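You operate a simulated robot arm through the tools that you are given. There is no shell and no other tool. Be economical: measure what you need, move in short steps, check, and stop when the job is done.

You run a simulated two-armed robot. Do the job below in one go: nothing can be reset, and whatever is moved stays where it is left.

Task
Hold the orange sensor, switch it on and shake it on the bed.
Fine: raise the fence first; leave it up and the sensor on the bed; leave the speed dial, the sensor's button and the other sensors.
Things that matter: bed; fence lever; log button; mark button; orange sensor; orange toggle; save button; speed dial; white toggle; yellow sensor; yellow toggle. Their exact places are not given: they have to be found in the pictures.

Only the result counts: the job must be done as asked and must still hold three seconds after the hand-in. Knocking over, shifting, dropping, spilling or breaking anything else fails it.

Robot
Two 7-joint arms with two-finger parallel grippers on one trunk, on a base that drives. Base frame: it is fixed to the floor where the robot stands at the start and does not move with it; the origin is under the middle of the robot, x ahead of it, y to its left, z up; the surface under the hand at the start is at about z = 0.8. Units: m, degrees, N and s.
The left shoulder is at the start at [0.06, 0.143, 0.94], the right one opposite. With the tool pointing down near the work surface each hand reaches from about 0.32 to 0.74 m from the robot's upright axis, wherever it stands, measured 20 degrees to its own side. Places, roughly: bed [0.6, 0.6, 0.8]; fence lever [0.3, 0.4, 0.7]; log button [0.5, 0, 0.9]; mark button [0.9, 0.1, 1.5]; orange toggle [0.5, 0.2, 1]; save button [0.5, 0.2, 0.9]; speed dial [0.4, 0.6, 0.7]; white toggle [0.9, 0.1, 1.6]; yellow toggle [0.5, 0, 1]. Payload 1.57 kg a hand.
The TCP of each hand is the grasp point between the finger pads, 0.03 m short of the fingertips. In the tool frame z runs along the fingers and y along their closing line. Largest opening 0.11 m; finger width 0.024, thickness 0.012; the body of the gripper, 0.048 by 0.112 m, starts 0.078 m behind the TCP.
Orientation is that of the tool frame in the base frame, as a unit quaternion [w, x, y, z]. With the fingers straight down and closing along the base's y, the tool's x points along the base's -x, its y along +y and its z along -z.

Tools
- The arms move only by the tool move_arm. It takes "left_moves", "right_moves" or both (then of equal length, played together; a hand with none holds still); each is one flat list of numbers, 7 for each row, row after row: the shift along the tool's x, y, z in units of 150 mm (1.0 is 150 mm), then the turn, a rotation vector about the tool's x, y, z in units of 180 degrees (1.0 is 180 degrees), then the gripper command, from -1 (shut) to 1 (fully open), values between in proportion. In form: [x, y, z, wx, wy, wz, claw, x, y, z, wx, wy, wz, claw, ...]. A call has 1 to 12 rows; each row is the pose to reach, as a shift and turn from the pose commanded when the call began, along the tool's axes at that moment. A call with a number of a shift or a turn outside -1 to 1 is refused whole. A row lasts 0.2 s, in which the tool goes at most 0.05 m and 8.6 degrees; a call with a longer step from one row to the next is refused whole, and so is a gripper value outside its range. Where a pose cannot be reached the arm comes as near as it can. A force on the tool above 90 N (or 10 N above the force at the start of the call, whichever is more), or a blocked arm, ends the call early, and 0.2 s more pass. The fingers move at their own pace (about 0.045 m/s each) and stop on an object; they squeeze with about 25 N. The grip force told is the motor's: it shows also when the fingers shut on nothing. Time passes only in rows, and 0.2 s behind the last, so rows that repeat a pose let the fingers close. The reply holds the time, the measured pose of the TCP, the force on the tool along the base axes, the opening and the grip force, in the units named above and with some noise, with the torque about the TCP (base axes, N m) and any sound that the robot's microphone picked up.
- Cameras (640 x 400 px; columns grow to the right, rows downward): "scene" is now at [0.0279, 0.0392, 1.5402]; the picture's right is [0.58, -0.81, 0.00], its down [-0.67, -0.48, -0.56] and it looks along [0.46, 0.33, -0.83] (base axes); focal length 256 px, centre (320, 200). "left" rides on the left gripper at [0.07, -0.016, -0.141] in its tool frame; the picture's right is [0.23, 0.97, 0.00], its down [-0.85, 0.20, -0.48] and it looks along [-0.47, 0.11, 0.88] (tool axes); focal length 222 px, centre (320, 200). "right" rides on the right gripper at [0.07, 0.016, -0.141] in its tool frame; the picture's right is [-0.23, 0.97, 0.00], its down [-0.86, -0.20, -0.48] and it looks along [-0.47, -0.11, 0.88] (tool axes); focal length 222 px, centre (320, 200).
- grab_frame(camera): a new picture of that camera. The clock stands still meanwhile.
- move_column(by): slides the trunk up (or, below 0, down) by that many m; the arms and the scene camera ride with it, the base frame stays. It gives what a move gives, with no picture.
- roll_base(legs): drives the robot by 1 to 6 legs, each [ahead, left, turn to the left] in m, m and degrees, along the robot's own axes; the way and the turn of a leg run together, so that a leg with both is an arc; at most 1.5 m and 180 degrees a leg. The arms and the cameras ride along, it lands a little off, and it stops where it bumps. It gives what a move gives.
- pan_tilt(pan, tilt): turns the head with the scene camera to pan (to the left, within 86 degrees either way) and tilt (down, from -29 to 69), counted from straight ahead of the robot. It gives what a move gives.
- point_at(camera, pixels): there is no depth. For up to 12 entries [column, row, z] of the newest picture of that camera ("zoom" is the newest enlarged one), the place [x, y] in the base frame at which the ray of that pixel passes the height z, good to about 0.003 m. The clock stands still meanwhile.
- enlarge(camera, box): a new picture of the part [left, top, right, bottom] of that camera's present view, enlarged. The clock stands still meanwhile.
- sign_off(): hands the job in; it is judged then, once.

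Go step by step. Measure first, check grasps and placings, and put right what went wrong. The budget is 80 turns and 78 pictures, counting those below and the enlarged ones. Unless the task says otherwise, let go and move clear before handing in, and close with one line.

The tools are called after "Emit:" by a JSON object that holds its "fn" and its "kwargs". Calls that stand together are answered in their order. move_arm: Moves the arms, as the interface text tells. Its arguments: {"type":"object","properties":{"left_moves":{"type":"array","items":{"type":"number"}},"right_moves":{"type":"array","items":{"type":"number"}}},"required":[]} The other tools are called the same way: move_column (by) slides the trunk up or down; roll_base (legs) drives the base; pan_tilt (pan, tilt) turns the head that bears the scene camera; grab_frame (camera) takes a picture; point_at (camera, pixels) gives the place at which the rays of pixels pass given heights; enlarge (camera, box) takes an enlarged picture of a part of a camera's view; sign_off () hands the job in.

At the start:

```text
time: 0.0
left_ee_pos: [0.3103, 0.3419, 1.1142]
left_tcp_rot: [-0.001, 0.0, 1.0, 0.0]
left_force: [0.6, -0.7, -0.5]
left_torque: [0.01, 0.0, 0.03]
left_grip_width: 0.11
left_grip_force: 0.1
right_ee_pos: [0.3898, -0.0025, 1.1198]
right_tcp_rot: [0.0, 0.0, 1.0, 0.001]
right_force: [-0.9, 0.4, 0.7]
right_torque: [-0.01, -0.01, 0.03]
right_grip_width: 0.1099
right_grip_force: 0.0
trunk travel left (down, up): [-0.539, 0.051]
robot x, y, heading: [0.0009, -0.0033, 0.0]
head pan, tilt: [35.6, 55.7]
```

scene: 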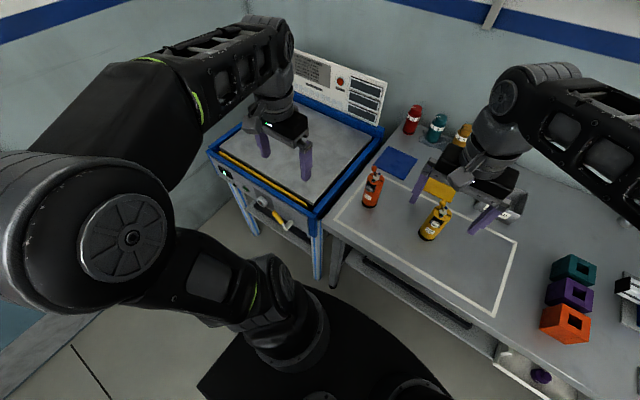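
right: 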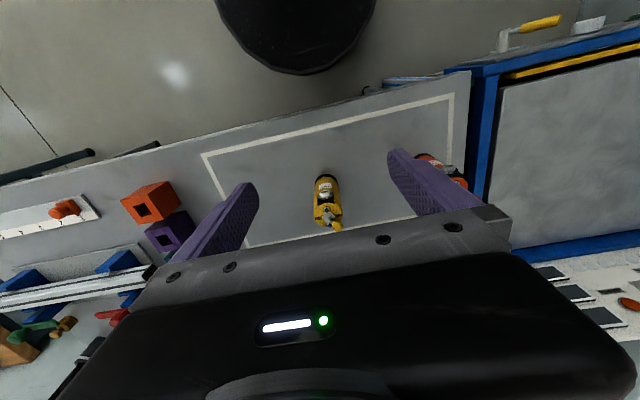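
left: 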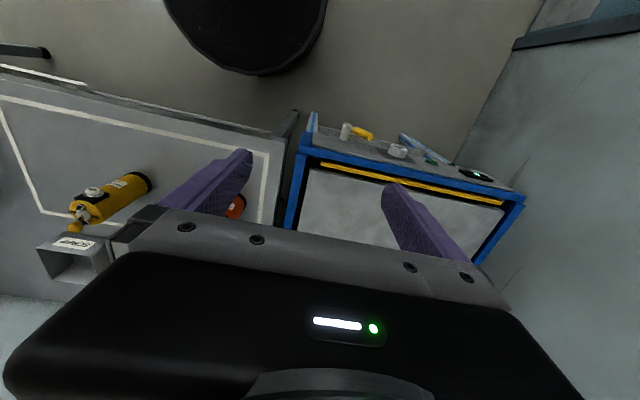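

The views show the orange sensor near (372,187), the blue-framed bed and a control panel behind it. I'll enlarge the parts that matter.

Emit:
{"fn": "enlarge", "kwargs": {"camera": "scene", "box": [200, 40, 400, 165]}}

Emit:
{"fn": "enlarge", "kwargs": {"camera": "scene", "box": [200, 130, 360, 230]}}

Emit:
{"fn": "enlarge", "kwargs": {"camera": "scene", "box": [340, 90, 540, 215]}}

Emit:
{"fn": "enlarge", "kwargs": {"camera": "left", "box": [280, 90, 540, 252]}}

```text
3.20 times, centred on (300, 102) of scene
```

zoom: 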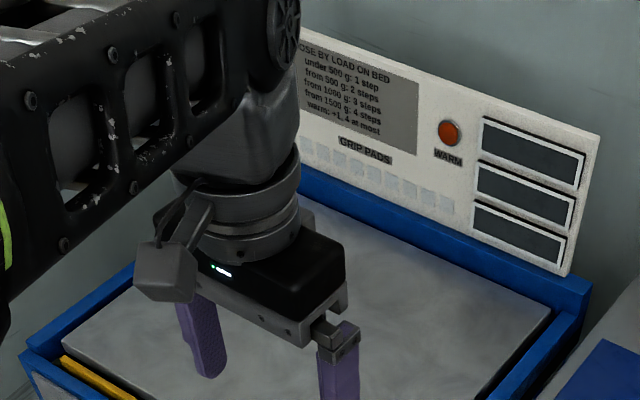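

```text
4.00 times, centred on (280, 180) of scene
```

zoom: 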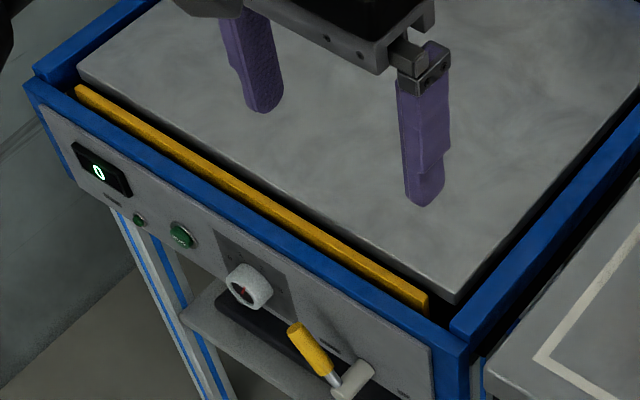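

```text
3.20 times, centred on (440, 152) of scene
```

zoom: 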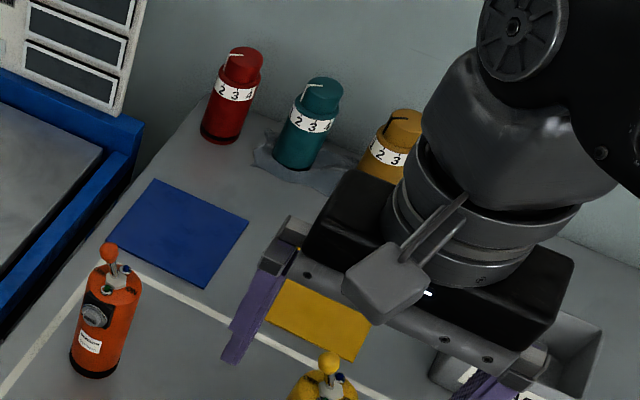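

```text
2.46 times, centred on (410, 171) of left
```

zoom: 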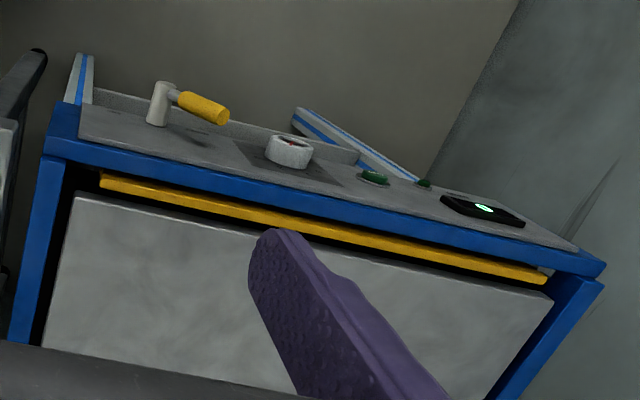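

The panel at the bed's front has a dial, green buttons, a display and the yellow lever. I'll zoom in on those and on the orange sensor to read their labels.

Emit:
{"fn": "enlarge", "kwargs": {"camera": "scene", "box": [214, 160, 278, 200]}}

Emit:
{"fn": "enlarge", "kwargs": {"camera": "scene", "box": [250, 190, 314, 230]}}

Emit:
{"fn": "enlarge", "kwargs": {"camera": "scene", "box": [340, 160, 404, 200]}}

```text
10.00 times, centred on (246, 180) of scene
```

zoom: 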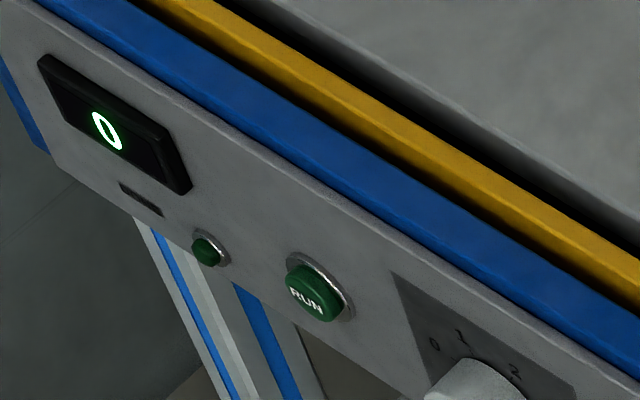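

```text
10.00 times, centred on (282, 210) of scene
```

zoom: 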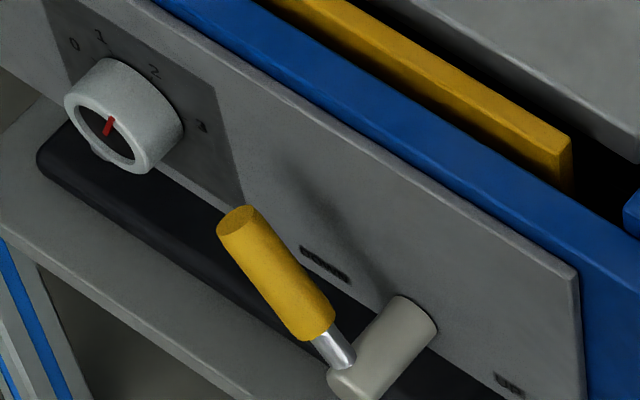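

```text
10.00 times, centred on (372, 180) of scene
```

zoom: 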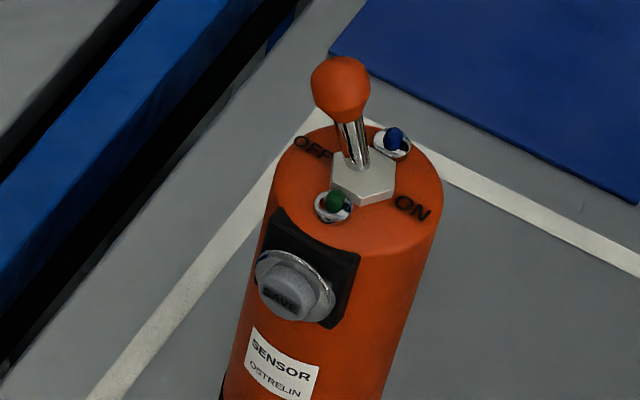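

The orange sensor has a ball toggle (OFF/ON) and a SAVE button I must leave alone. I'll move the left hand aside so I can read the notice behind the bed.

Emit:
{"fn": "move_arm", "kwargs": {"left_moves": [0.3, 0, 0, 0, 0, 0, 1, 0.6, 0.2, 0, 0, 0, 0, 1, 0.9, 0.5, 0, 0, 0, 0, 1, 1, 0.8, 0, 0, 0, 0, 1]}}

Emit:
{"fn": "enlarge", "kwargs": {"camera": "scene", "box": [220, 30, 400, 142]}}

Emit:
{"fn": "grab_frame", "kwargs": {"camera": "left"}}

```text
refused: row 2 steps farther than a row can; nothing moved
```

```text
3.56 times, centred on (310, 86) of scene
```

zoom: 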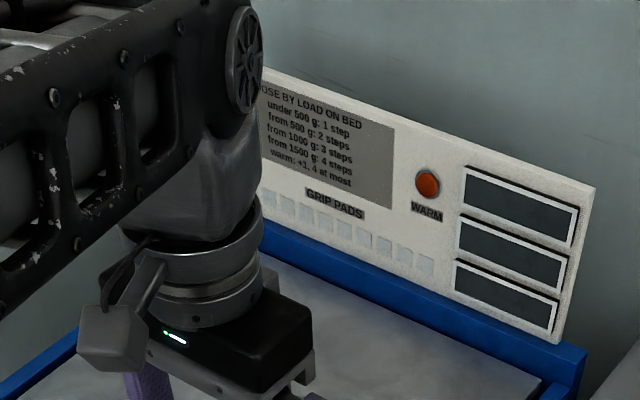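

```text
66 pictures are left
```

left: 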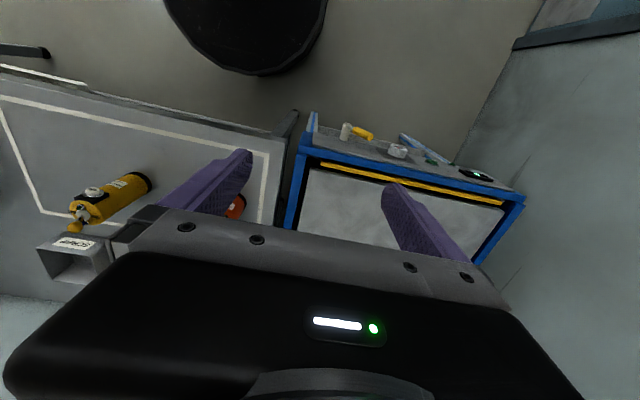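

The step was too long, so I'll redo it with shorter rows.

Emit:
{"fn": "move_arm", "kwargs": {"left_moves": [0.3, 0, 0, 0, 0, 0, 1, 0.55, 0.1, 0, 0, 0, 0, 1, 0.75, 0.3, 0, 0, 0, 0, 1, 0.9, 0.55, 0, 0, 0, 0, 1, 1, 0.8, 0, 0, 0, 0, 1]}}

Emit:
{"fn": "grab_frame", "kwargs": {"camera": "scene"}}

```text
time: 1.2
left_ee_pos: [0.1581, 0.4616, 1.1171]
left_tcp_rot: [0.0, 0.001, 1.0, 0.0]
left_force: [-0.1, -0.1, -0.7]
left_torque: [0.02, 0.01, 0.0]
left_grip_width: 0.1098
left_grip_force: 0.0
right_ee_pos: [0.389, -0.0024, 1.1198]
right_tcp_rot: [0.0, 0.0, 1.0, 0.0]
right_force: [-0.4, -0.2, 0.9]
right_torque: [0.0, -0.05, 0.0]
right_grip_width: 0.1098
right_grip_force: 0.0
trunk travel left (down, up): [-0.539, 0.051]
robot x, y, heading: [-0.0004, -0.0008, 0.1]
head pan, tilt: [35.6, 55.7]
```

```text
65 pictures are left
```

scene: 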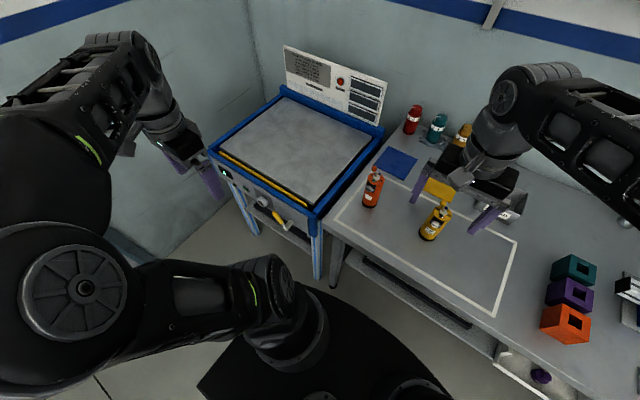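

Emit:
{"fn": "enlarge", "kwargs": {"camera": "scene", "box": [270, 35, 400, 116]}}

Emit:
{"fn": "enlarge", "kwargs": {"camera": "scene", "box": [200, 120, 360, 220]}}

Emit:
{"fn": "point_at", "kwargs": {"camera": "scene", "pixels": [[369, 208, 0.8], [368, 203, 0.8], [375, 170, 0.95], [430, 237, 0.8], [315, 219, 0.8], [210, 151, 0.8], [382, 128, 0.8], [281, 87, 0.8], [304, 206, 0.8], [335, 220, 0.8]]}}

```text
4.92 times, centred on (335, 76) of scene
```

zoom: 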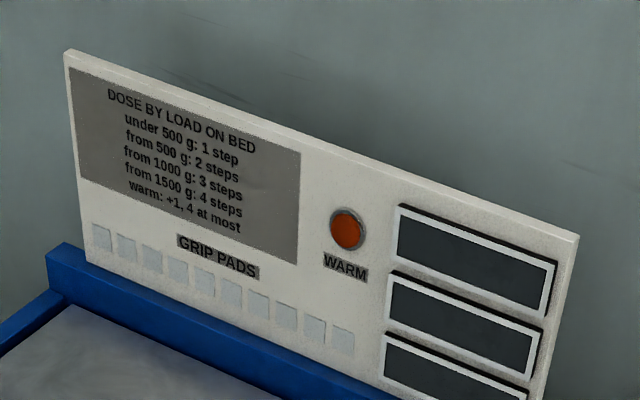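

```text
4.00 times, centred on (280, 170) of scene
```

zoom: 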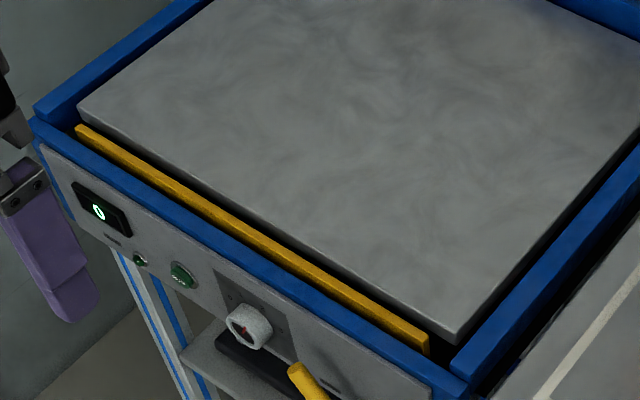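

```text
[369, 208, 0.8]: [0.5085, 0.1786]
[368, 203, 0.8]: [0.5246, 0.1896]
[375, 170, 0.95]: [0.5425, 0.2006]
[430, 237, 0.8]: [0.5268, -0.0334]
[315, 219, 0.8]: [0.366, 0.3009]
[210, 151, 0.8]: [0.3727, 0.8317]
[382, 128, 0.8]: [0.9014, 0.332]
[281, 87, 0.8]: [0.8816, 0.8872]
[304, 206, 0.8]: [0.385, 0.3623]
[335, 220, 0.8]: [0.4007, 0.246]
```

Notice read: it covers dosing, not this job. Next I'll look at the lever and dial through the left camera.

Emit:
{"fn": "grab_frame", "kwargs": {"camera": "left"}}

Emit:
{"fn": "enlarge", "kwargs": {"camera": "left", "box": [240, 140, 440, 265]}}

Emit:
{"fn": "enlarge", "kwargs": {"camera": "scene", "box": [240, 190, 304, 230]}}

```text
62 pictures are left
```

left: 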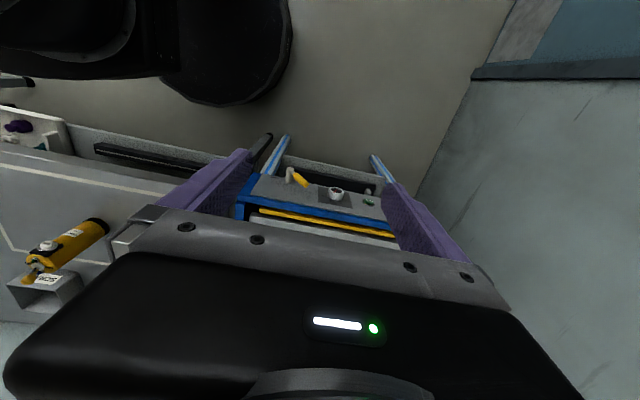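

```text
3.20 times, centred on (340, 202) of left
```

zoom: 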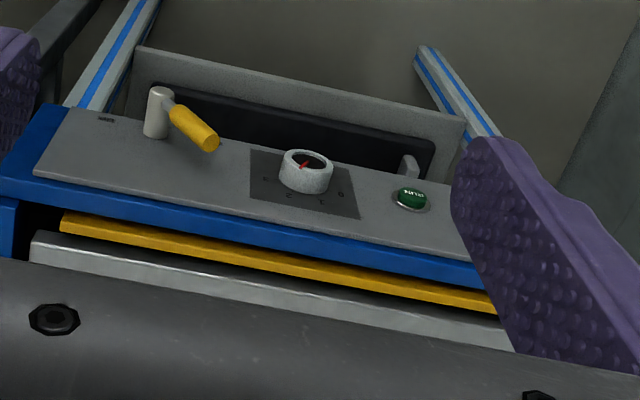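

```text
10.00 times, centred on (272, 210) of scene
```

zoom: 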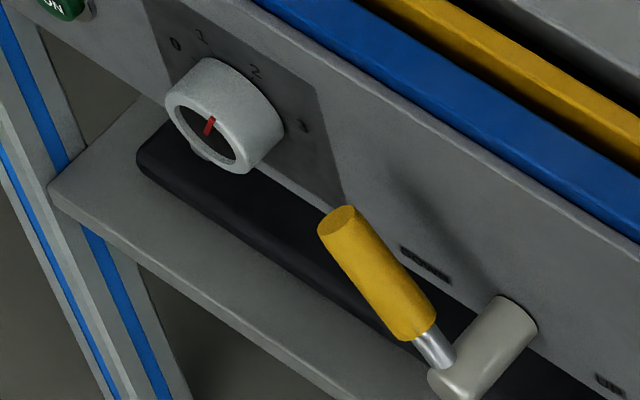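

The lever hub end is at about (455,375) and its tip at (340,220) in the scene zoom. The labels (DOWN left, UP right) mean it swings over to the right. I'll triangulate from both cameras.

Emit:
{"fn": "point_at", "kwargs": {"camera": "zoom", "pixels": [[455, 375, 0.65], [455, 375, 0.75], [340, 220, 0.7], [340, 220, 0.8], [520, 320, 0.65], [520, 320, 0.75], [207, 128, 0.65], [207, 128, 0.75], [65, 5, 0.65], [65, 5, 0.75]]}}

Emit:
{"fn": "point_at", "kwargs": {"camera": "left", "pixels": [[290, 168, 0.65], [290, 168, 0.75], [306, 184, 0.7], [306, 184, 0.8], [336, 190, 0.65], [336, 190, 0.75], [369, 200, 0.65], [369, 200, 0.75]]}}

```text
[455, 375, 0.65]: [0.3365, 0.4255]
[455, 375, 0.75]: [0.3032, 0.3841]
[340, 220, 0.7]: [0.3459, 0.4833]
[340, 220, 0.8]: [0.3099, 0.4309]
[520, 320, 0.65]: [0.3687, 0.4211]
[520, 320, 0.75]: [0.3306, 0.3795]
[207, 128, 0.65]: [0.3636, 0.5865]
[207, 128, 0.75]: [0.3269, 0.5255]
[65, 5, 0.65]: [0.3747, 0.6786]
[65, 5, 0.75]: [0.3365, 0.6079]
```

```text
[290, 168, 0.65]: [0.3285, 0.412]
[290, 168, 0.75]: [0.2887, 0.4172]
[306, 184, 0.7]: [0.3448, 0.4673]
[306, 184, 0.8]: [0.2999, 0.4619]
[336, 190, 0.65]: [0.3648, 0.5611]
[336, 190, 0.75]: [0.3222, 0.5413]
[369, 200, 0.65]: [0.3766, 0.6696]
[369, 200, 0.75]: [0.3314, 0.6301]
```

The fits agree: hub at about (0.32, 0.413, 0.68), handle tip at (0.33, 0.465, 0.734), RUN at (0.364, 0.658, 0.68), dial face at (0.34, 0.549, 0.71). I'll bring the closed left hand in above and left of the handle.

Emit:
{"fn": "move_arm", "kwargs": {"left_moves": [-0.2, 0.064, 0.22, 0, 0, 0, -1, -0.4, 0.128, 0.44, 0, 0, 0, -1, -0.6, 0.192, 0.66, 0, 0, 0, -1, -0.8, 0.256, 0.87, 0, 0, 0, -1, -1, 0.256, 0.95, 0, 0, 0, -1, -1, 0.256, 0.95, 0, 0, 0, -1]}}

Emit:
{"fn": "grab_frame", "kwargs": {"camera": "left"}}

Emit:
{"fn": "enlarge", "kwargs": {"camera": "scene", "box": [220, 130, 348, 210]}}

```text
time: 2.6
left_ee_pos: [0.3107, 0.5007, 0.9726]
left_tcp_rot: [0.0, 0.0, 1.0, 0.001]
left_force: [-0.5, 0.1, -0.6]
left_torque: [0.03, -0.01, -0.02]
left_grip_width: 0.0
left_grip_force: 8.2
right_ee_pos: [0.3897, -0.003, 1.1195]
right_tcp_rot: [0.0, 0.0, 1.0, -0.001]
right_force: [0.7, -0.4, -0.7]
right_torque: [-0.02, -0.01, 0.0]
right_grip_width: 0.1102
right_grip_force: 0.0
trunk travel left (down, up): [-0.539, 0.051]
robot x, y, heading: [0.001, -0.002, 0.0]
head pan, tilt: [35.6, 55.7]
```

```text
59 pictures are left
```

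left: 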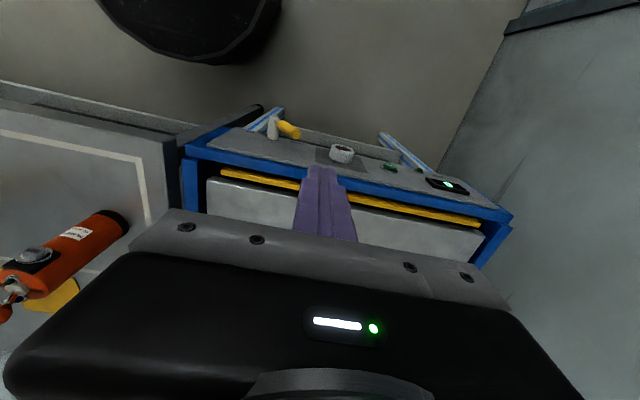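

```text
5.00 times, centred on (284, 170) of scene
```

zoom: 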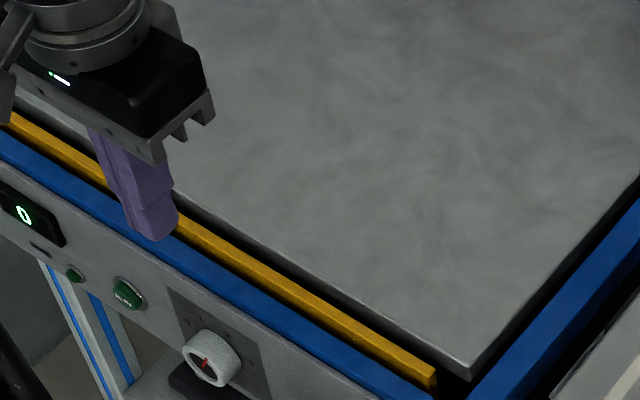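

The hand is over the front. I'll cross-check the lever from this view, using pixels (272,121), (297,131) and the dial at (341,151).

Emit:
{"fn": "point_at", "kwargs": {"camera": "left", "pixels": [[272, 121, 0.68], [297, 131, 0.734], [297, 131, 0.7], [341, 150, 0.71], [389, 168, 0.68], [443, 186, 0.7], [186, 147, 0.8], [512, 214, 0.8], [240, 128, 0.7]]}}

Emit:
{"fn": "enlarge", "kwargs": {"camera": "left", "box": [170, 90, 330, 190]}}

```text
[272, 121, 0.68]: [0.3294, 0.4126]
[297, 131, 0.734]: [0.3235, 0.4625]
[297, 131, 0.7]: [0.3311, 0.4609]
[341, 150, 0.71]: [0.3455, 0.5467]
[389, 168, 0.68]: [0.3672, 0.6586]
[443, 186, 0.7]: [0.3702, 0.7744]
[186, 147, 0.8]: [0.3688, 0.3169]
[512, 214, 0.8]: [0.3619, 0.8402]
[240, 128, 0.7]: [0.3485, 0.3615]
```

```text
4.00 times, centred on (250, 140) of left
```

zoom: 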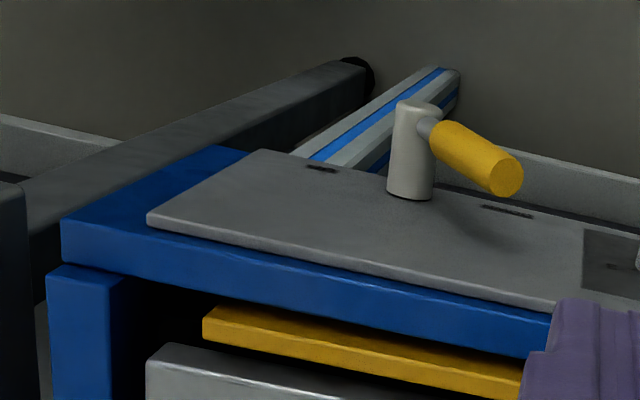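

The positions are confirmed. Now I'll descend left of the handle, between it and the dial, in two calls.

Emit:
{"fn": "move_arm", "kwargs": {"left_moves": [-0.04, 0.02, 0.25, 0, 0, 0, -1, -0.04, 0.02, 0.5, 0, 0, 0, -1, -0.04, 0.02, 0.75, 0, 0, 0, -1, -0.04, 0.02, 1.0, 0, 0, 0, -1]}}

Emit:
{"fn": "enlarge", "kwargs": {"camera": "left", "box": [170, 60, 410, 210]}}

```text
time: 3.6
left_ee_pos: [0.3164, 0.5035, 0.8216]
left_tcp_rot: [0.0, 0.0, 1.0, 0.0]
left_force: [-0.3, 0.4, -0.1]
left_torque: [-0.01, -0.03, 0.01]
left_grip_width: 0.0
left_grip_force: 21.6
right_ee_pos: [0.3909, -0.0027, 1.1199]
right_tcp_rot: [0.0, 0.0, 1.0, 0.0]
right_force: [-0.2, 1.0, 0.3]
right_torque: [0.02, -0.01, -0.01]
right_grip_width: 0.1099
right_grip_force: 0.1
trunk travel left (down, up): [-0.539, 0.051]
robot x, y, heading: [-0.0013, -0.0032, -0.2]
head pan, tilt: [35.6, 55.7]
```

```text
2.67 times, centred on (290, 135) of left
```

zoom: 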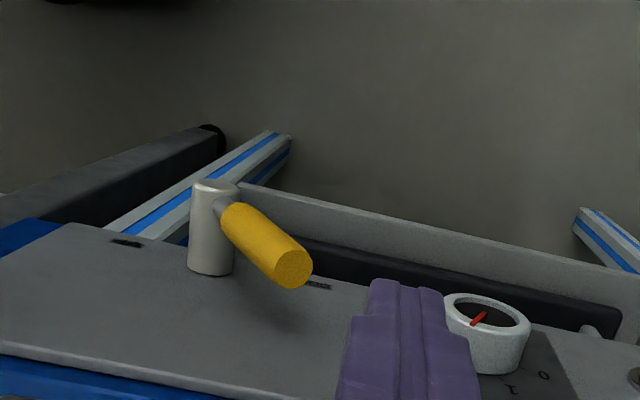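

The finger sits between the handle and the dial. I'll lower it to TCP z≈0.737, then push right slowly.

Emit:
{"fn": "move_arm", "kwargs": {"left_moves": [0, 0, 0.28, 0, 0, 0, -1, 0, 0, 0.56, 0, 0, 0, -1, 0, -0.1, 0.56, 0, 0, 0, -1, 0, -0.2, 0.56, 0, 0, 0, -1, 0, -0.3, 0.56, 0, 0, 0, -1, 0, -0.4, 0.56, 0, 0, 0, -1, 0, -0.5, 0.56, 0, 0, 0, -1]}}

Emit:
{"fn": "enlarge", "kwargs": {"camera": "left", "box": [170, 60, 410, 210]}}

```text
time: 5.0
left_ee_pos: [0.3163, 0.4624, 0.7451]
left_tcp_rot: [0.007, -0.008, 1.0, 0.011]
left_force: [-14.6, 15.3, 35.0]
left_torque: [-0.64, -0.5, -0.04]
left_grip_width: 0.0001
left_grip_force: 21.2
right_ee_pos: [0.3888, -0.0014, 1.1207]
right_tcp_rot: [0.0, -0.002, 1.0, -0.001]
right_force: [0.3, 1.0, 0.8]
right_torque: [-0.05, 0.06, 0.01]
right_grip_width: 0.11
right_grip_force: 0.0
trunk travel left (down, up): [-0.539, 0.051]
robot x, y, heading: [-0.0011, 0.0061, 0.3]
head pan, tilt: [35.6, 55.7]
stopped in row 6 (left hand): the force on the tool passed its limit at 99 N (the readings are from after the stop); the commanded pose is now the measured one
```

```text
2.67 times, centred on (290, 135) of left
```

zoom: 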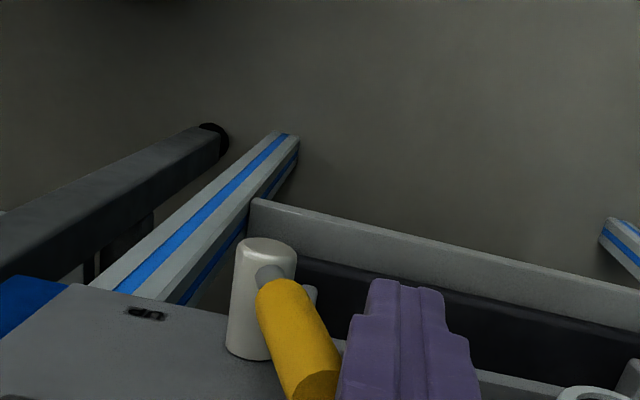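

The push stopped at 99 N with the hand at y=0.462. I'll check whether the lever turned.

Emit:
{"fn": "enlarge", "kwargs": {"camera": "scene", "box": [232, 170, 328, 230]}}

Emit:
{"fn": "grab_frame", "kwargs": {"camera": "left"}}

```text
6.67 times, centred on (280, 200) of scene
```

zoom: 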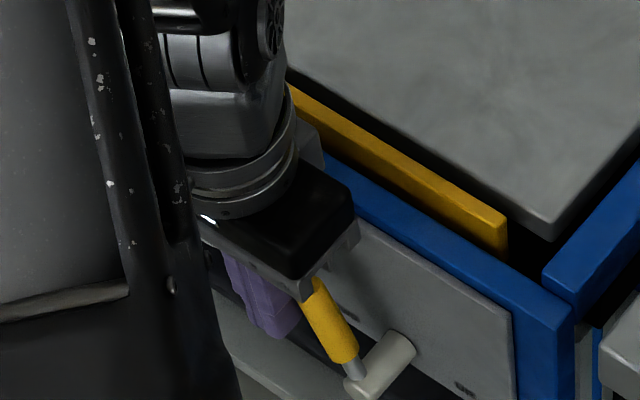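

```text
53 pictures are left
```

left: 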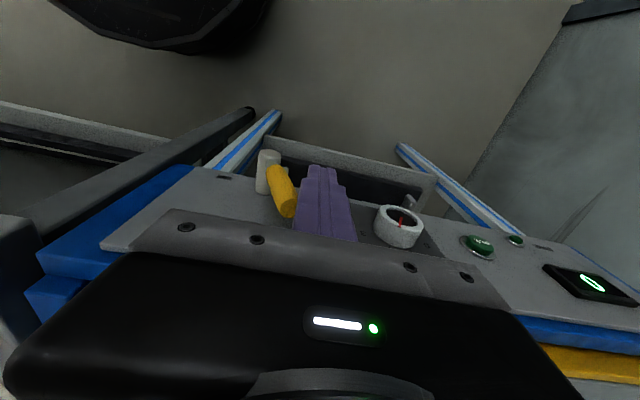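

The lever has turned partway, and the fence looks slightly raised. I'll keep pushing along the arc in smaller steps.

Emit:
{"fn": "move_arm", "kwargs": {"left_moves": [0, -0.04, -0.03, 0, 0, 0, -1, 0, -0.08, -0.04, 0, 0, 0, -1, 0, -0.12, -0.05, 0, 0, 0, -1, 0, -0.16, -0.05, 0, 0, 0, -1, 0, -0.2, -0.05, 0, 0, 0, -1, 0, -0.24, -0.05, 0, 0, 0, -1]}}

Emit:
{"fn": "enlarge", "kwargs": {"camera": "left", "box": [170, 60, 410, 210]}}

```text
time: 6.4
left_ee_pos: [0.3186, 0.4212, 0.7506]
left_tcp_rot: [0.006, -0.004, 1.0, 0.008]
left_force: [0.9, 0.9, -0.2]
left_torque: [0.05, -0.04, 0.02]
left_grip_width: 0.0
left_grip_force: 21.6
right_ee_pos: [0.3898, -0.0012, 1.1193]
right_tcp_rot: [0.0, -0.001, 1.0, 0.0]
right_force: [-0.6, 0.1, -0.8]
right_torque: [-0.02, 0.03, 0.0]
right_grip_width: 0.1102
right_grip_force: 0.2
trunk travel left (down, up): [-0.539, 0.051]
robot x, y, heading: [0.002, -0.0012, 0.1]
head pan, tilt: [35.6, 55.7]
```

```text
2.67 times, centred on (290, 135) of left
```

zoom: 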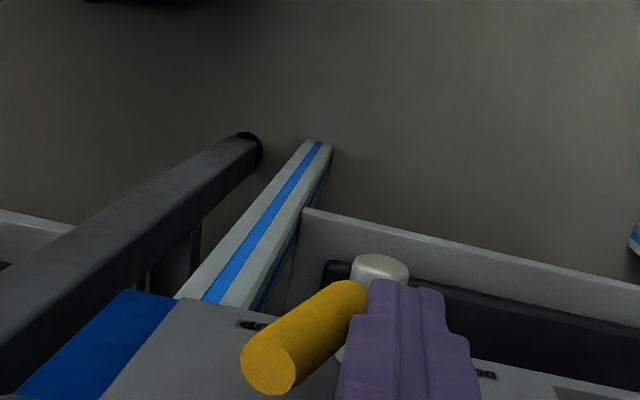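

The lever has gone over to the UP side and the force is back to zero. I'll move the hand clear and check the fence.

Emit:
{"fn": "move_arm", "kwargs": {"left_moves": [0, 0.1, 0, 0, 0, 0, -1, 0.02, 0.2, -0.25, 0, 0, 0, -1, 0.1, 0.2, -0.55, 0, 0, 0, -1, 0.3, 0.3, -0.8, 0, 0, 0, -1, 0.6, 0.3, -0.9, 0, 0, 0, -1, 0.85, 0.4, -1, 0, 0, 0, -1]}}

Emit:
{"fn": "enlarge", "kwargs": {"camera": "scene", "box": [200, 110, 360, 230]}}

```text
refused: row 4 steps farther than a row can; nothing moved
```

```text
3.33 times, centred on (280, 170) of scene
```

zoom: 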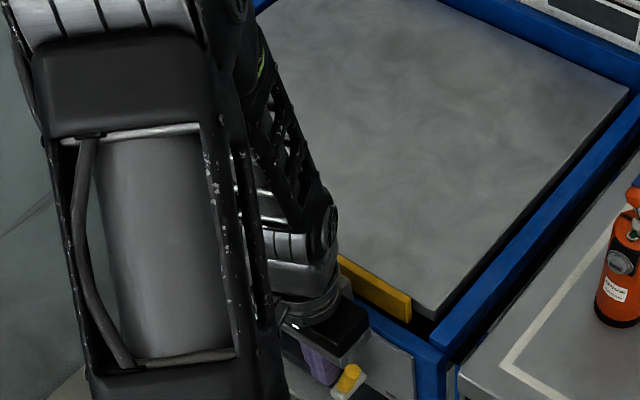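

Emit:
{"fn": "move_arm", "kwargs": {"left_moves": [0, 0.1, 0, 0, 0, 0, -1, 0.02, 0.2, -0.25, 0, 0, 0, -1, 0.1, 0.2, -0.5, 0, 0, 0, -1, 0.2, 0.3, -0.75, 0, 0, 0, -1, 0.45, 0.3, -0.9, 0, 0, 0, -1, 0.7, 0.4, -1, 0, 0, 0, -1, 0.95, 0.5, -1, 0, 0, 0, -1]}}

Emit:
{"fn": "enlarge", "kwargs": {"camera": "scene", "box": [200, 110, 360, 230]}}

```text
time: 8.0
left_ee_pos: [0.1737, 0.4924, 0.9006]
left_tcp_rot: [0.006, -0.004, 1.0, 0.008]
left_force: [1.1, 0.3, -0.8]
left_torque: [0.01, 0.01, -0.01]
left_grip_width: 0.0
left_grip_force: 21.3
right_ee_pos: [0.389, -0.0019, 1.1194]
right_tcp_rot: [-0.001, -0.001, 1.0, 0.0]
right_force: [0.8, -0.7, -0.2]
right_torque: [-0.02, -0.06, 0.0]
right_grip_width: 0.1099
right_grip_force: 0.1
trunk travel left (down, up): [-0.539, 0.051]
robot x, y, heading: [-0.0003, 0.0005, -0.0]
head pan, tilt: [35.6, 55.7]
```

```text
3.33 times, centred on (280, 170) of scene
```

zoom: 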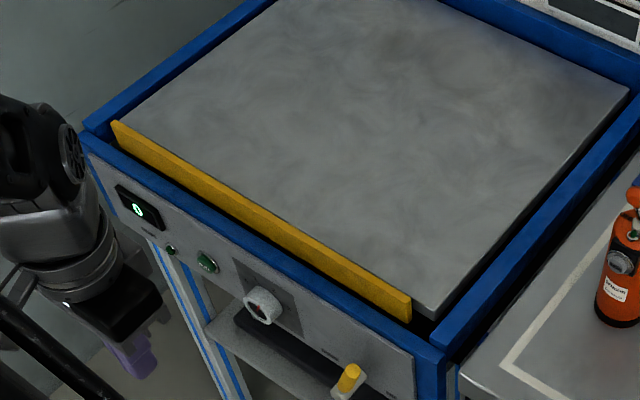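

The fence is up: the yellow bar now stands above the frame and the lever is on the right. Next is the orange sensor, so I'll bring the right hand closer for a second view of its shape.

Emit:
{"fn": "move_arm", "kwargs": {"right_moves": [-0.05, 0.2, 0, 0, 0, 0, 0, 0, 0.4, 0, 0, 0, 0, -1, 0, 0.6, 0, 0, 0, 0, -1, 0.1, 0.8, 0, 0, 0, 0, -1, 0.1, 0.8, 0, 0, 0, 0, -1, 0.1, 0.8, 0, 0, 0, 0, -1, 0.1, 0.8, 0, 0, 0, 0, -1]}}

Emit:
{"fn": "grab_frame", "kwargs": {"camera": "right"}}

Emit:
{"fn": "enlarge", "kwargs": {"camera": "scene", "box": [332, 155, 412, 215]}}

```text
time: 9.6
left_ee_pos: [0.1754, 0.493, 0.9012]
left_tcp_rot: [0.006, -0.004, 1.0, 0.008]
left_force: [-0.9, 0.6, 0.0]
left_torque: [0.01, -0.02, 0.0]
left_grip_width: 0.0
left_grip_force: 20.9
right_ee_pos: [0.375, 0.118, 1.1193]
right_tcp_rot: [0.0, -0.001, 1.0, 0.0]
right_force: [-0.6, 0.4, 0.0]
right_torque: [0.0, 0.0, 0.02]
right_grip_width: 0.0
right_grip_force: 17.2
trunk travel left (down, up): [-0.539, 0.051]
robot x, y, heading: [-0.0025, 0.0028, 0.0]
head pan, tilt: [35.6, 55.7]
```

```text
49 pictures are left
```

right: 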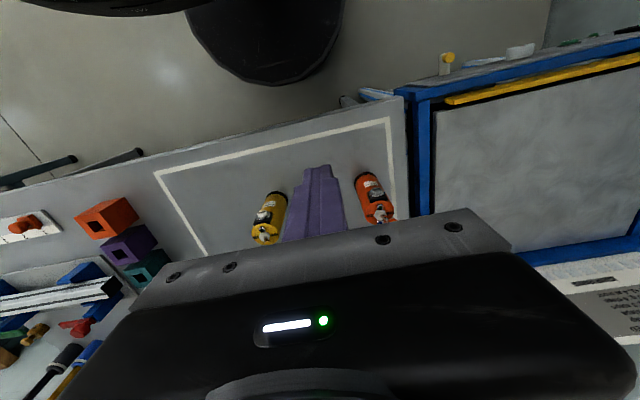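

```text
6.67 times, centred on (372, 185) of scene
```

zoom: 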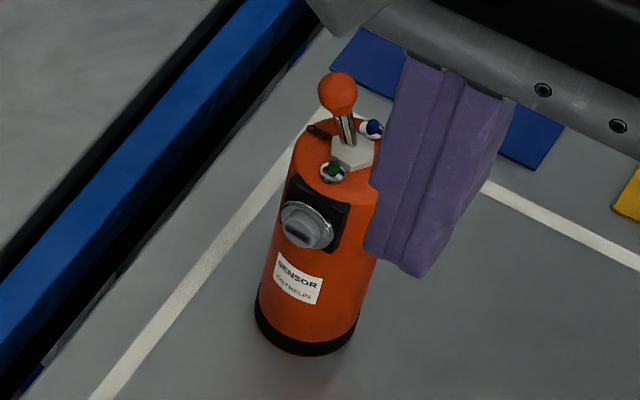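

Emit:
{"fn": "point_at", "kwargs": {"camera": "zoom", "pixels": [[305, 325, 0.8], [305, 340, 0.8], [338, 93, 0.95], [338, 93, 1.0], [345, 152, 0.9], [345, 152, 0.95], [308, 228, 0.85], [308, 228, 0.9], [298, 280, 0.85], [355, 345, 0.8], [255, 310, 0.8]]}}

Emit:
{"fn": "enlarge", "kwargs": {"camera": "right", "box": [334, 160, 414, 235]}}

```text
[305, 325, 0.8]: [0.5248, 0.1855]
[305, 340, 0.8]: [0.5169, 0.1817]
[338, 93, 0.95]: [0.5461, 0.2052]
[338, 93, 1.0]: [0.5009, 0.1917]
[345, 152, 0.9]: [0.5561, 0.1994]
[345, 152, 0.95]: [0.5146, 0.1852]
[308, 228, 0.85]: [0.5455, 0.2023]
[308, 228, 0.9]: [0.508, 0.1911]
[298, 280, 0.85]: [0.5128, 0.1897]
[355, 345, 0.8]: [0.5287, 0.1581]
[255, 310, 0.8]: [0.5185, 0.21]
```

```text
5.33 times, centred on (374, 198) of right
```

zoom: 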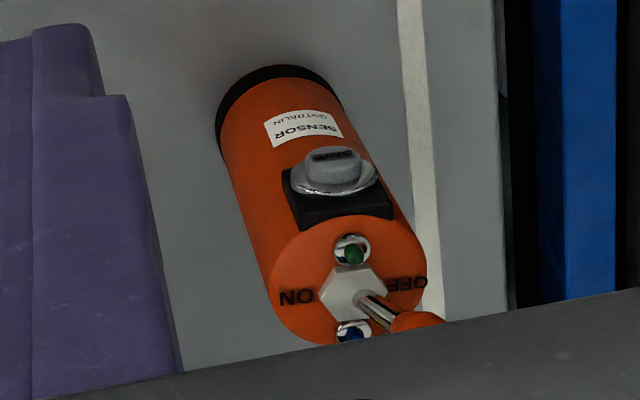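

Emit:
{"fn": "point_at", "kwargs": {"camera": "zoom", "pixels": [[352, 288, 0.9], [352, 288, 0.95], [335, 165, 0.85], [335, 165, 0.9], [303, 128, 0.85], [217, 130, 0.8], [345, 108, 0.8], [280, 70, 0.8], [268, 285, 0.92], [427, 250, 0.92], [425, 320, 0.95], [425, 320, 1.0]]}}

```text
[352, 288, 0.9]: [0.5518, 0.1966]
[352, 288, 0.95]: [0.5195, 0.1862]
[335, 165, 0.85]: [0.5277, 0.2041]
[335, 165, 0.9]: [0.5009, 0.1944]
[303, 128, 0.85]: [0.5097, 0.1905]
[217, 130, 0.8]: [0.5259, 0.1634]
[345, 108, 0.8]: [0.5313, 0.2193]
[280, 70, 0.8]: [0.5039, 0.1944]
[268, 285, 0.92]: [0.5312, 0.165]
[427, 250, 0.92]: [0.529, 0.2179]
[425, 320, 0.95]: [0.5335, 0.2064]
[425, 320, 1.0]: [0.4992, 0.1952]
```

The sensor axis is at about (0.533, 0.191), radius 0.028 and top at 0.92. SAVE faces the robot, and the toggle leans to +y (OFF) with ON toward −y. I'll hold it with the left hand from the front, pitched 45°, with fingers on the ±y sides. First I'll move the right hand away and pitch the left.

Emit:
{"fn": "move_arm", "kwargs": {"left_moves": [-0.09, -0.13, -0.1, 0, -0.042, 0, 0, -0.18, -0.27, -0.2, 0, -0.084, 0, 1, -0.27, -0.4, -0.3, 0, -0.126, 0, 1, -0.36, -0.53, -0.4, 0, -0.168, 0, 1, -0.45, -0.67, -0.5, 0, -0.21, 0, 1, -0.5, -0.8, -0.6, 0, -0.25, 0, 1], "right_moves": [0, -0.25, 0, 0, 0, 0, -1, 0, -0.5, 0, 0, 0, 0, -1, -0.1, -0.75, 0, 0, 0, 0, -1, -0.2, -1, 0, 0, 0, 0, -1, -0.2, -1, 0, 0, 0, 0, -1, -0.2, -1, 0, 0, 0, 0, -1]}}

```text
time: 11.0
left_ee_pos: [0.2566, 0.439, 1.0131]
left_tcp_rot: [0.39, -0.001, 0.921, 0.008]
left_force: [0.8, 0.3, -0.8]
left_torque: [0.02, 0.0, 0.05]
left_grip_width: 0.1097
left_grip_force: 0.1
left hand out of reach, approached as far as the arm can: row 3, 4, 5, 6
right_ee_pos: [0.4054, -0.0315, 1.1192]
right_tcp_rot: [0.0, 0.0, 1.0, 0.0]
right_force: [0.0, -0.1, 0.1]
right_torque: [-0.01, -0.02, -0.01]
right_grip_width: 0.0
right_grip_force: 21.8
trunk travel left (down, up): [-0.539, 0.051]
robot x, y, heading: [0.0004, 0.0027, 0.2]
head pan, tilt: [35.6, 55.7]
```

The pitched pose was too close in to reach fully. I'll extend forward and to the right.

Emit:
{"fn": "move_arm", "kwargs": {"left_moves": [-0.11, -0.1, 0.17, 0, 0, 0, 1, -0.22, -0.3, 0.34, 0, 0, 0, 1, -0.33, -0.5, 0.5, 0, 0, 0, 1, -0.45, -0.7, 0.67, 0, 0, 0, 1, -0.566, -0.9, 0.85, 0, 0, 0, 1]}}

Emit:
{"fn": "grab_frame", "kwargs": {"camera": "scene"}}

Emit:
{"fn": "grab_frame", "kwargs": {"camera": "left"}}

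```text
time: 12.2
left_ee_pos: [0.4437, 0.3262, 0.9981]
left_tcp_rot: [0.386, -0.003, 0.922, 0.01]
left_force: [0.7, -0.1, -0.1]
left_torque: [0.02, 0.03, 0.04]
left_grip_width: 0.1102
left_grip_force: 0.0
left hand out of reach, approached as far as the arm can: row 1, 2, 3, 4, 5
right_ee_pos: [0.407, -0.0328, 1.1201]
right_tcp_rot: [0.0, -0.001, 1.0, 0.001]
right_force: [0.3, 0.2, 0.0]
right_torque: [-0.02, 0.03, 0.0]
right_grip_width: 0.0002
right_grip_force: 21.4
trunk travel left (down, up): [-0.539, 0.051]
robot x, y, heading: [-0.0024, 0.0021, -0.0]
head pan, tilt: [35.6, 55.7]
```

```text
46 pictures are left
```

scene: 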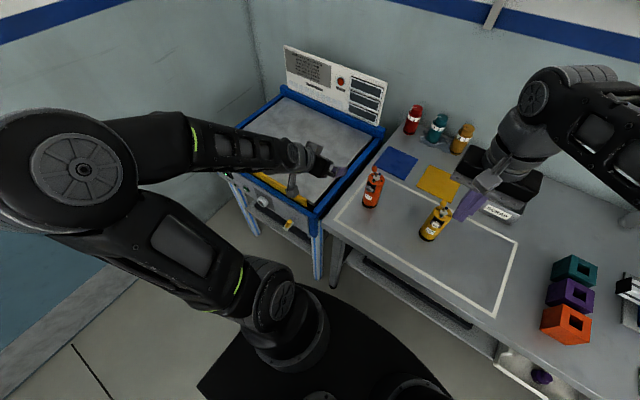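

```text
45 pictures are left
```

left: 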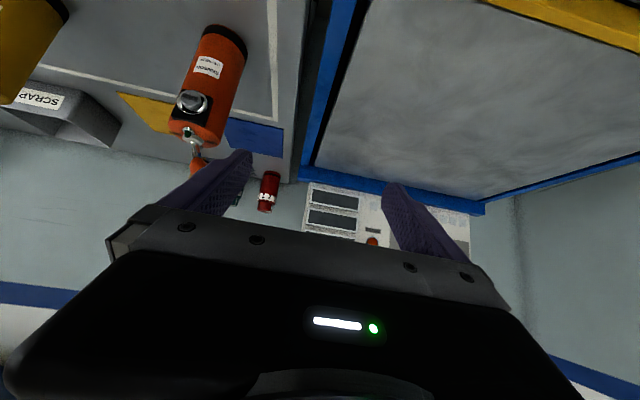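

Orientation is held; the position lags a bit in y. I'll shift straight right at this height, with fingertips still short of the sensor.

Emit:
{"fn": "move_arm", "kwargs": {"left_moves": [0, -0.22, 0, 0, 0, 0, 1, 0, -0.44, 0, 0, 0, 0, 1, 0, -0.66, 0, 0, 0, 0, 1, 0, -0.9, 0, 0, 0, 0, 1, 0, -0.9, 0, 0, 0, 0, 1]}}

Emit:
{"fn": "grab_frame", "kwargs": {"camera": "left"}}

```text
time: 13.4
left_ee_pos: [0.4729, 0.1905, 1.0052]
left_tcp_rot: [0.388, -0.003, 0.921, 0.009]
left_force: [0.0, 0.7, -0.8]
left_torque: [-0.02, -0.03, 0.0]
left_grip_width: 0.1101
left_grip_force: 0.0
left hand out of reach, approached as far as the arm can: row 1, 2, 3, 4, 5
right_ee_pos: [0.4058, -0.0314, 1.1205]
right_tcp_rot: [0.0, -0.001, 1.0, 0.0]
right_force: [-0.4, 0.6, -0.2]
right_torque: [0.0, -0.02, 0.0]
right_grip_width: 0.0001
right_grip_force: 21.5
trunk travel left (down, up): [-0.539, 0.051]
robot x, y, heading: [0.0026, 0.0001, 0.1]
head pan, tilt: [35.6, 55.7]
```

```text
44 pictures are left
```

left: 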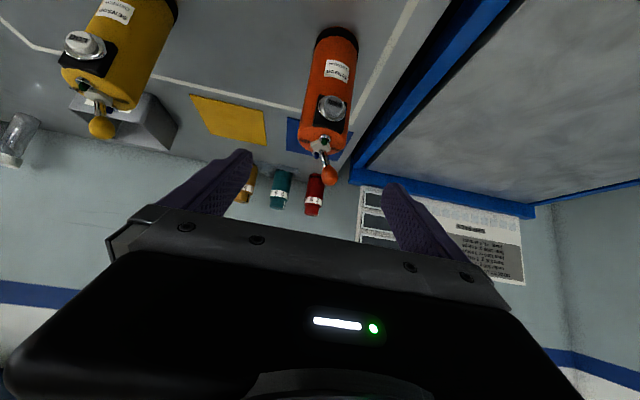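

The pitched wrist is too close to the shoulder. I'll back the base up by 0.12 m to give it room.

Emit:
{"fn": "roll_base", "kwargs": {"legs": [[-0.12, 0, 0]]}}

```text
time: 14.6
left_ee_pos: [0.3522, 0.1879, 1.0058]
left_tcp_rot: [0.388, -0.002, 0.922, 0.009]
left_force: [0.1, 0.0, 0.0]
left_torque: [0.01, 0.0, 0.0]
left_grip_width: 0.1097
left_grip_force: 0.0
right_ee_pos: [0.2836, -0.0319, 1.1213]
right_tcp_rot: [0.0, -0.001, 1.0, 0.001]
right_force: [-0.6, -0.2, -0.3]
right_torque: [0.0, -0.05, 0.0]
right_grip_width: 0.0002
right_grip_force: 20.9
trunk travel left (down, up): [-0.539, 0.051]
robot x, y, heading: [-0.1207, 0.0031, 0.1]
head pan, tilt: [35.6, 55.7]
```

Emit:
{"fn": "move_arm", "kwargs": {"left_moves": [-0.05, 0.01, 0.25, 0, 0, 0, 1, -0.1, 0.02, 0.5, 0, 0, 0, 1, -0.141, 0.02, 0.745, 0, 0, 0, 1]}}

Emit:
{"fn": "grab_frame", "kwargs": {"camera": "left"}}

```text
time: 15.4
left_ee_pos: [0.4495, 0.1938, 0.9421]
left_tcp_rot: [0.388, -0.001, 0.921, 0.009]
left_force: [0.3, 0.3, 0.3]
left_torque: [0.02, 0.03, 0.02]
left_grip_width: 0.1101
left_grip_force: 0.1
right_ee_pos: [0.2857, -0.0324, 1.1192]
right_tcp_rot: [0.0, -0.001, 1.0, 0.0]
right_force: [-0.3, 0.1, -0.1]
right_torque: [0.0, 0.03, 0.01]
right_grip_width: 0.0
right_grip_force: 21.8
trunk travel left (down, up): [-0.539, 0.051]
robot x, y, heading: [-0.1192, 0.0015, -0.1]
head pan, tilt: [35.6, 55.7]
```

```text
43 pictures are left
```

left: 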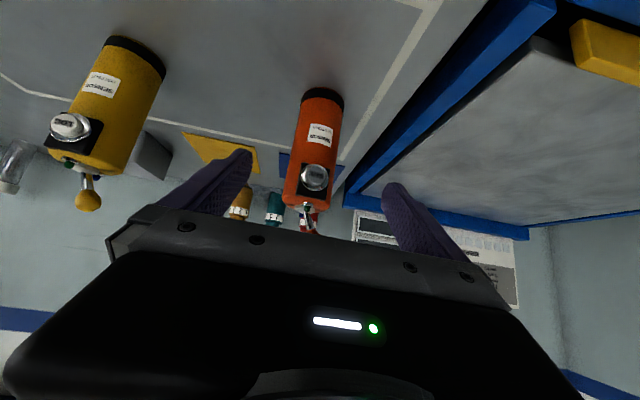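

Now it is reachable. I'll re-measure the sensor from this view: base edges (301,97)/(343,100), body top edges (284,196)/(328,205).

Emit:
{"fn": "point_at", "kwargs": {"camera": "left", "pixels": [[301, 97, 0.8], [343, 100, 0.8], [318, 137, 0.86], [313, 178, 0.9], [284, 200, 0.92], [330, 206, 0.92], [308, 207, 0.92], [322, 88, 0.8]]}}

Emit:
{"fn": "enlarge", "kwargs": {"camera": "left", "box": [260, 80, 380, 240]}}

```text
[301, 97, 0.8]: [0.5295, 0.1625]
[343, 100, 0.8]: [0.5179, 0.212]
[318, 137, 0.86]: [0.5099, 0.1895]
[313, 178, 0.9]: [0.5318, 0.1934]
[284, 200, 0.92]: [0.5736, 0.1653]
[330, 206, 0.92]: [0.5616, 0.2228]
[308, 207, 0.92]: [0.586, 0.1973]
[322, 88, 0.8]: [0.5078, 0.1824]
```

```text
2.50 times, centred on (320, 160) of left
```

zoom: 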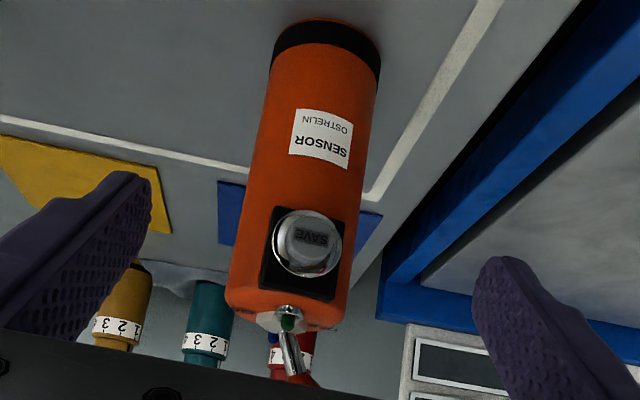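

The sensor's top is at about 0.937 and its button at about 0.914. A grasp with the TCP at (0.524, 0.190, 0.880) leaves the palm about 3 cm from the button. I'll advance, then close.

Emit:
{"fn": "move_arm", "kwargs": {"left_moves": [-0.015, -0.01, 0.16, 0, 0, 0, 1, -0.03, -0.02, 0.32, 0, 0, 0, 1, -0.045, -0.025, 0.48, 0, 0, 0, 1, -0.058, -0.025, 0.644, 0, 0, 0, 1]}}

Emit:
{"fn": "grab_frame", "kwargs": {"camera": "left"}}

Emit:
{"fn": "enlarge", "kwargs": {"camera": "scene", "box": [320, 120, 448, 200]}}

```text
time: 16.4
left_ee_pos: [0.525, 0.1914, 0.8814]
left_tcp_rot: [0.387, 0.0, 0.922, 0.009]
left_force: [0.1, -0.5, 0.6]
left_torque: [0.0, 0.02, -0.02]
left_grip_width: 0.11
left_grip_force: 0.1
right_ee_pos: [0.2857, -0.0326, 1.1199]
right_tcp_rot: [0.0, -0.001, 1.0, 0.0]
right_force: [0.0, 0.2, 0.4]
right_torque: [0.02, 0.0, 0.0]
right_grip_width: 0.0
right_grip_force: 21.2
trunk travel left (down, up): [-0.539, 0.051]
robot x, y, heading: [-0.1213, 0.0031, 0.1]
head pan, tilt: [35.6, 55.7]
```

```text
41 pictures are left
```

left: 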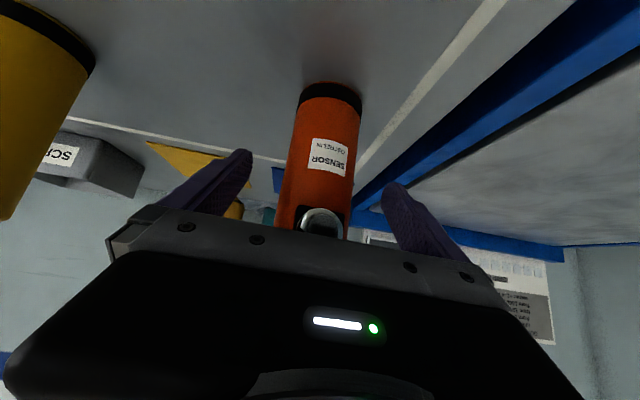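

```text
5.00 times, centred on (384, 160) of scene
```

zoom: 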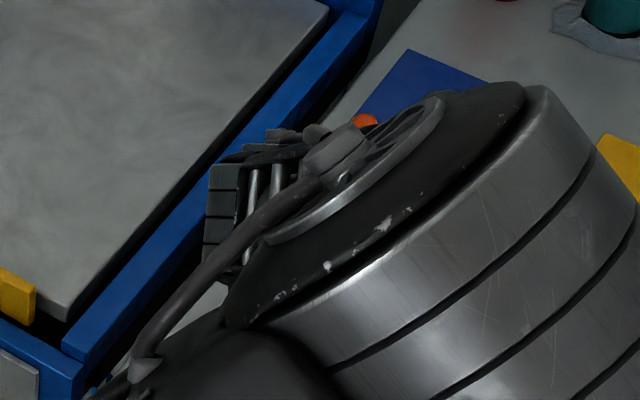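

The sensor lies centred between the fingers, so I'll close on it.

Emit:
{"fn": "move_arm", "kwargs": {"left_moves": [0, 0, 0, 0, 0, 0, 0.2, 0, 0, 0, 0, 0, 0, 0.05, 0, 0, 0, 0, 0, 0, -0.1, 0, 0, 0, 0, 0, 0, -1, 0, 0, 0, 0, 0, 0, -1, 0, 0, 0, 0, 0, 0, -1, 0, 0, 0, 0, 0, 0, -1]}}

Emit:
{"fn": "grab_frame", "kwargs": {"camera": "right"}}

```text
time: 18.0
left_ee_pos: [0.5244, 0.1927, 0.8805]
left_tcp_rot: [0.388, -0.001, 0.922, 0.009]
left_force: [0.5, 0.4, 0.7]
left_torque: [-0.15, -0.01, 0.03]
left_grip_width: 0.0512
left_grip_force: 25.3
right_ee_pos: [0.2852, -0.0326, 1.1195]
right_tcp_rot: [-0.001, -0.001, 1.0, -0.001]
right_force: [0.4, 0.3, -0.5]
right_torque: [0.01, -0.03, 0.01]
right_grip_width: 0.0
right_grip_force: 20.7
trunk travel left (down, up): [-0.539, 0.051]
robot x, y, heading: [-0.1206, 0.0006, 0.0]
head pan, tilt: [35.6, 55.7]
```

```text
39 pictures are left
```

right: 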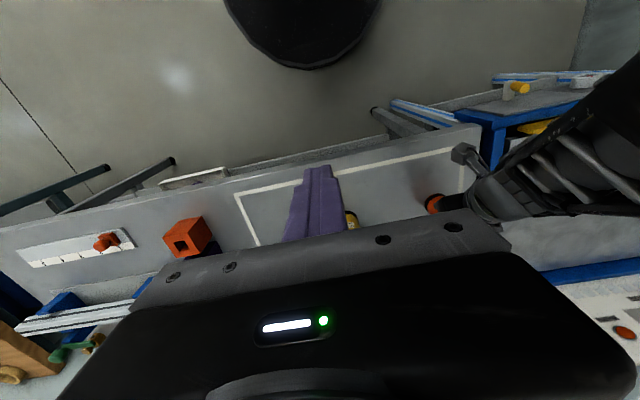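

The sensor is held (width 0.051). The right arm can't comfortably reach it there, so I'll lift it and bring it in toward the middle.

Emit:
{"fn": "move_arm", "kwargs": {"left_moves": [-0.1, 0, -0.1, 0, 0, 0, -1, -0.2, 0, -0.2, 0, 0, 0, -1, -0.33, 0, -0.33, 0, 0, 0, -1, -0.4714, 0, -0.4714, 0, 0, 0, -1, -0.408, -0.19, -0.535, 0, 0, 0, -1, -0.344, -0.38, -0.6, 0, 0, 0, -1, -0.28, -0.57, -0.66, 0, 0, 0, -1, -0.217, -0.753, -0.726, 0, 0, 0, -1, -0.217, -0.753, -0.726, 0, 0, 0, -1]}}

Emit:
{"fn": "grab_frame", "kwargs": {"camera": "right"}}

Emit:
{"fn": "grab_frame", "kwargs": {"camera": "scene"}}

```text
time: 20.0
left_ee_pos: [0.4694, 0.0759, 0.9796]
left_tcp_rot: [0.388, -0.001, 0.922, 0.009]
left_force: [0.4, -0.2, -2.2]
left_torque: [0.03, 0.02, 0.02]
left_grip_width: 0.0517
left_grip_force: 25.4
right_ee_pos: [0.2861, -0.0322, 1.12]
right_tcp_rot: [0.0, -0.001, 1.0, 0.0]
right_force: [-1.0, -0.4, 0.3]
right_torque: [0.01, -0.04, -0.01]
right_grip_width: 0.0
right_grip_force: 21.4
trunk travel left (down, up): [-0.539, 0.051]
robot x, y, heading: [-0.1205, 0.001, 0.2]
head pan, tilt: [35.6, 55.7]
```

```text
38 pictures are left
```

right: 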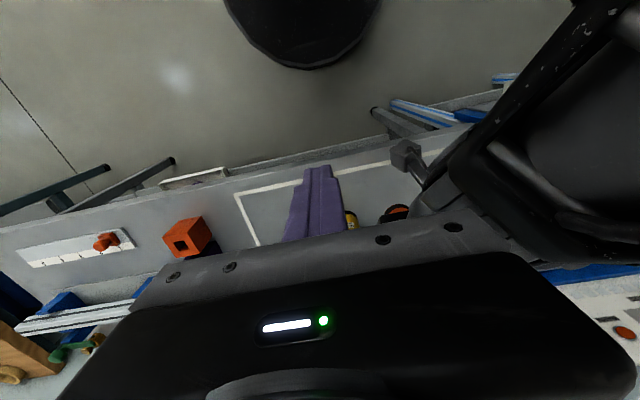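

```text
37 pictures are left
```

scene: 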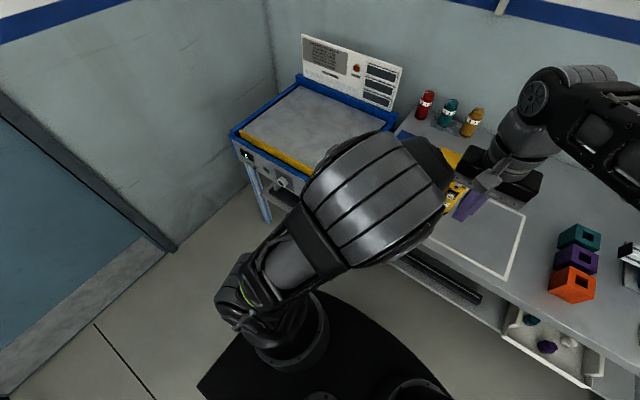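

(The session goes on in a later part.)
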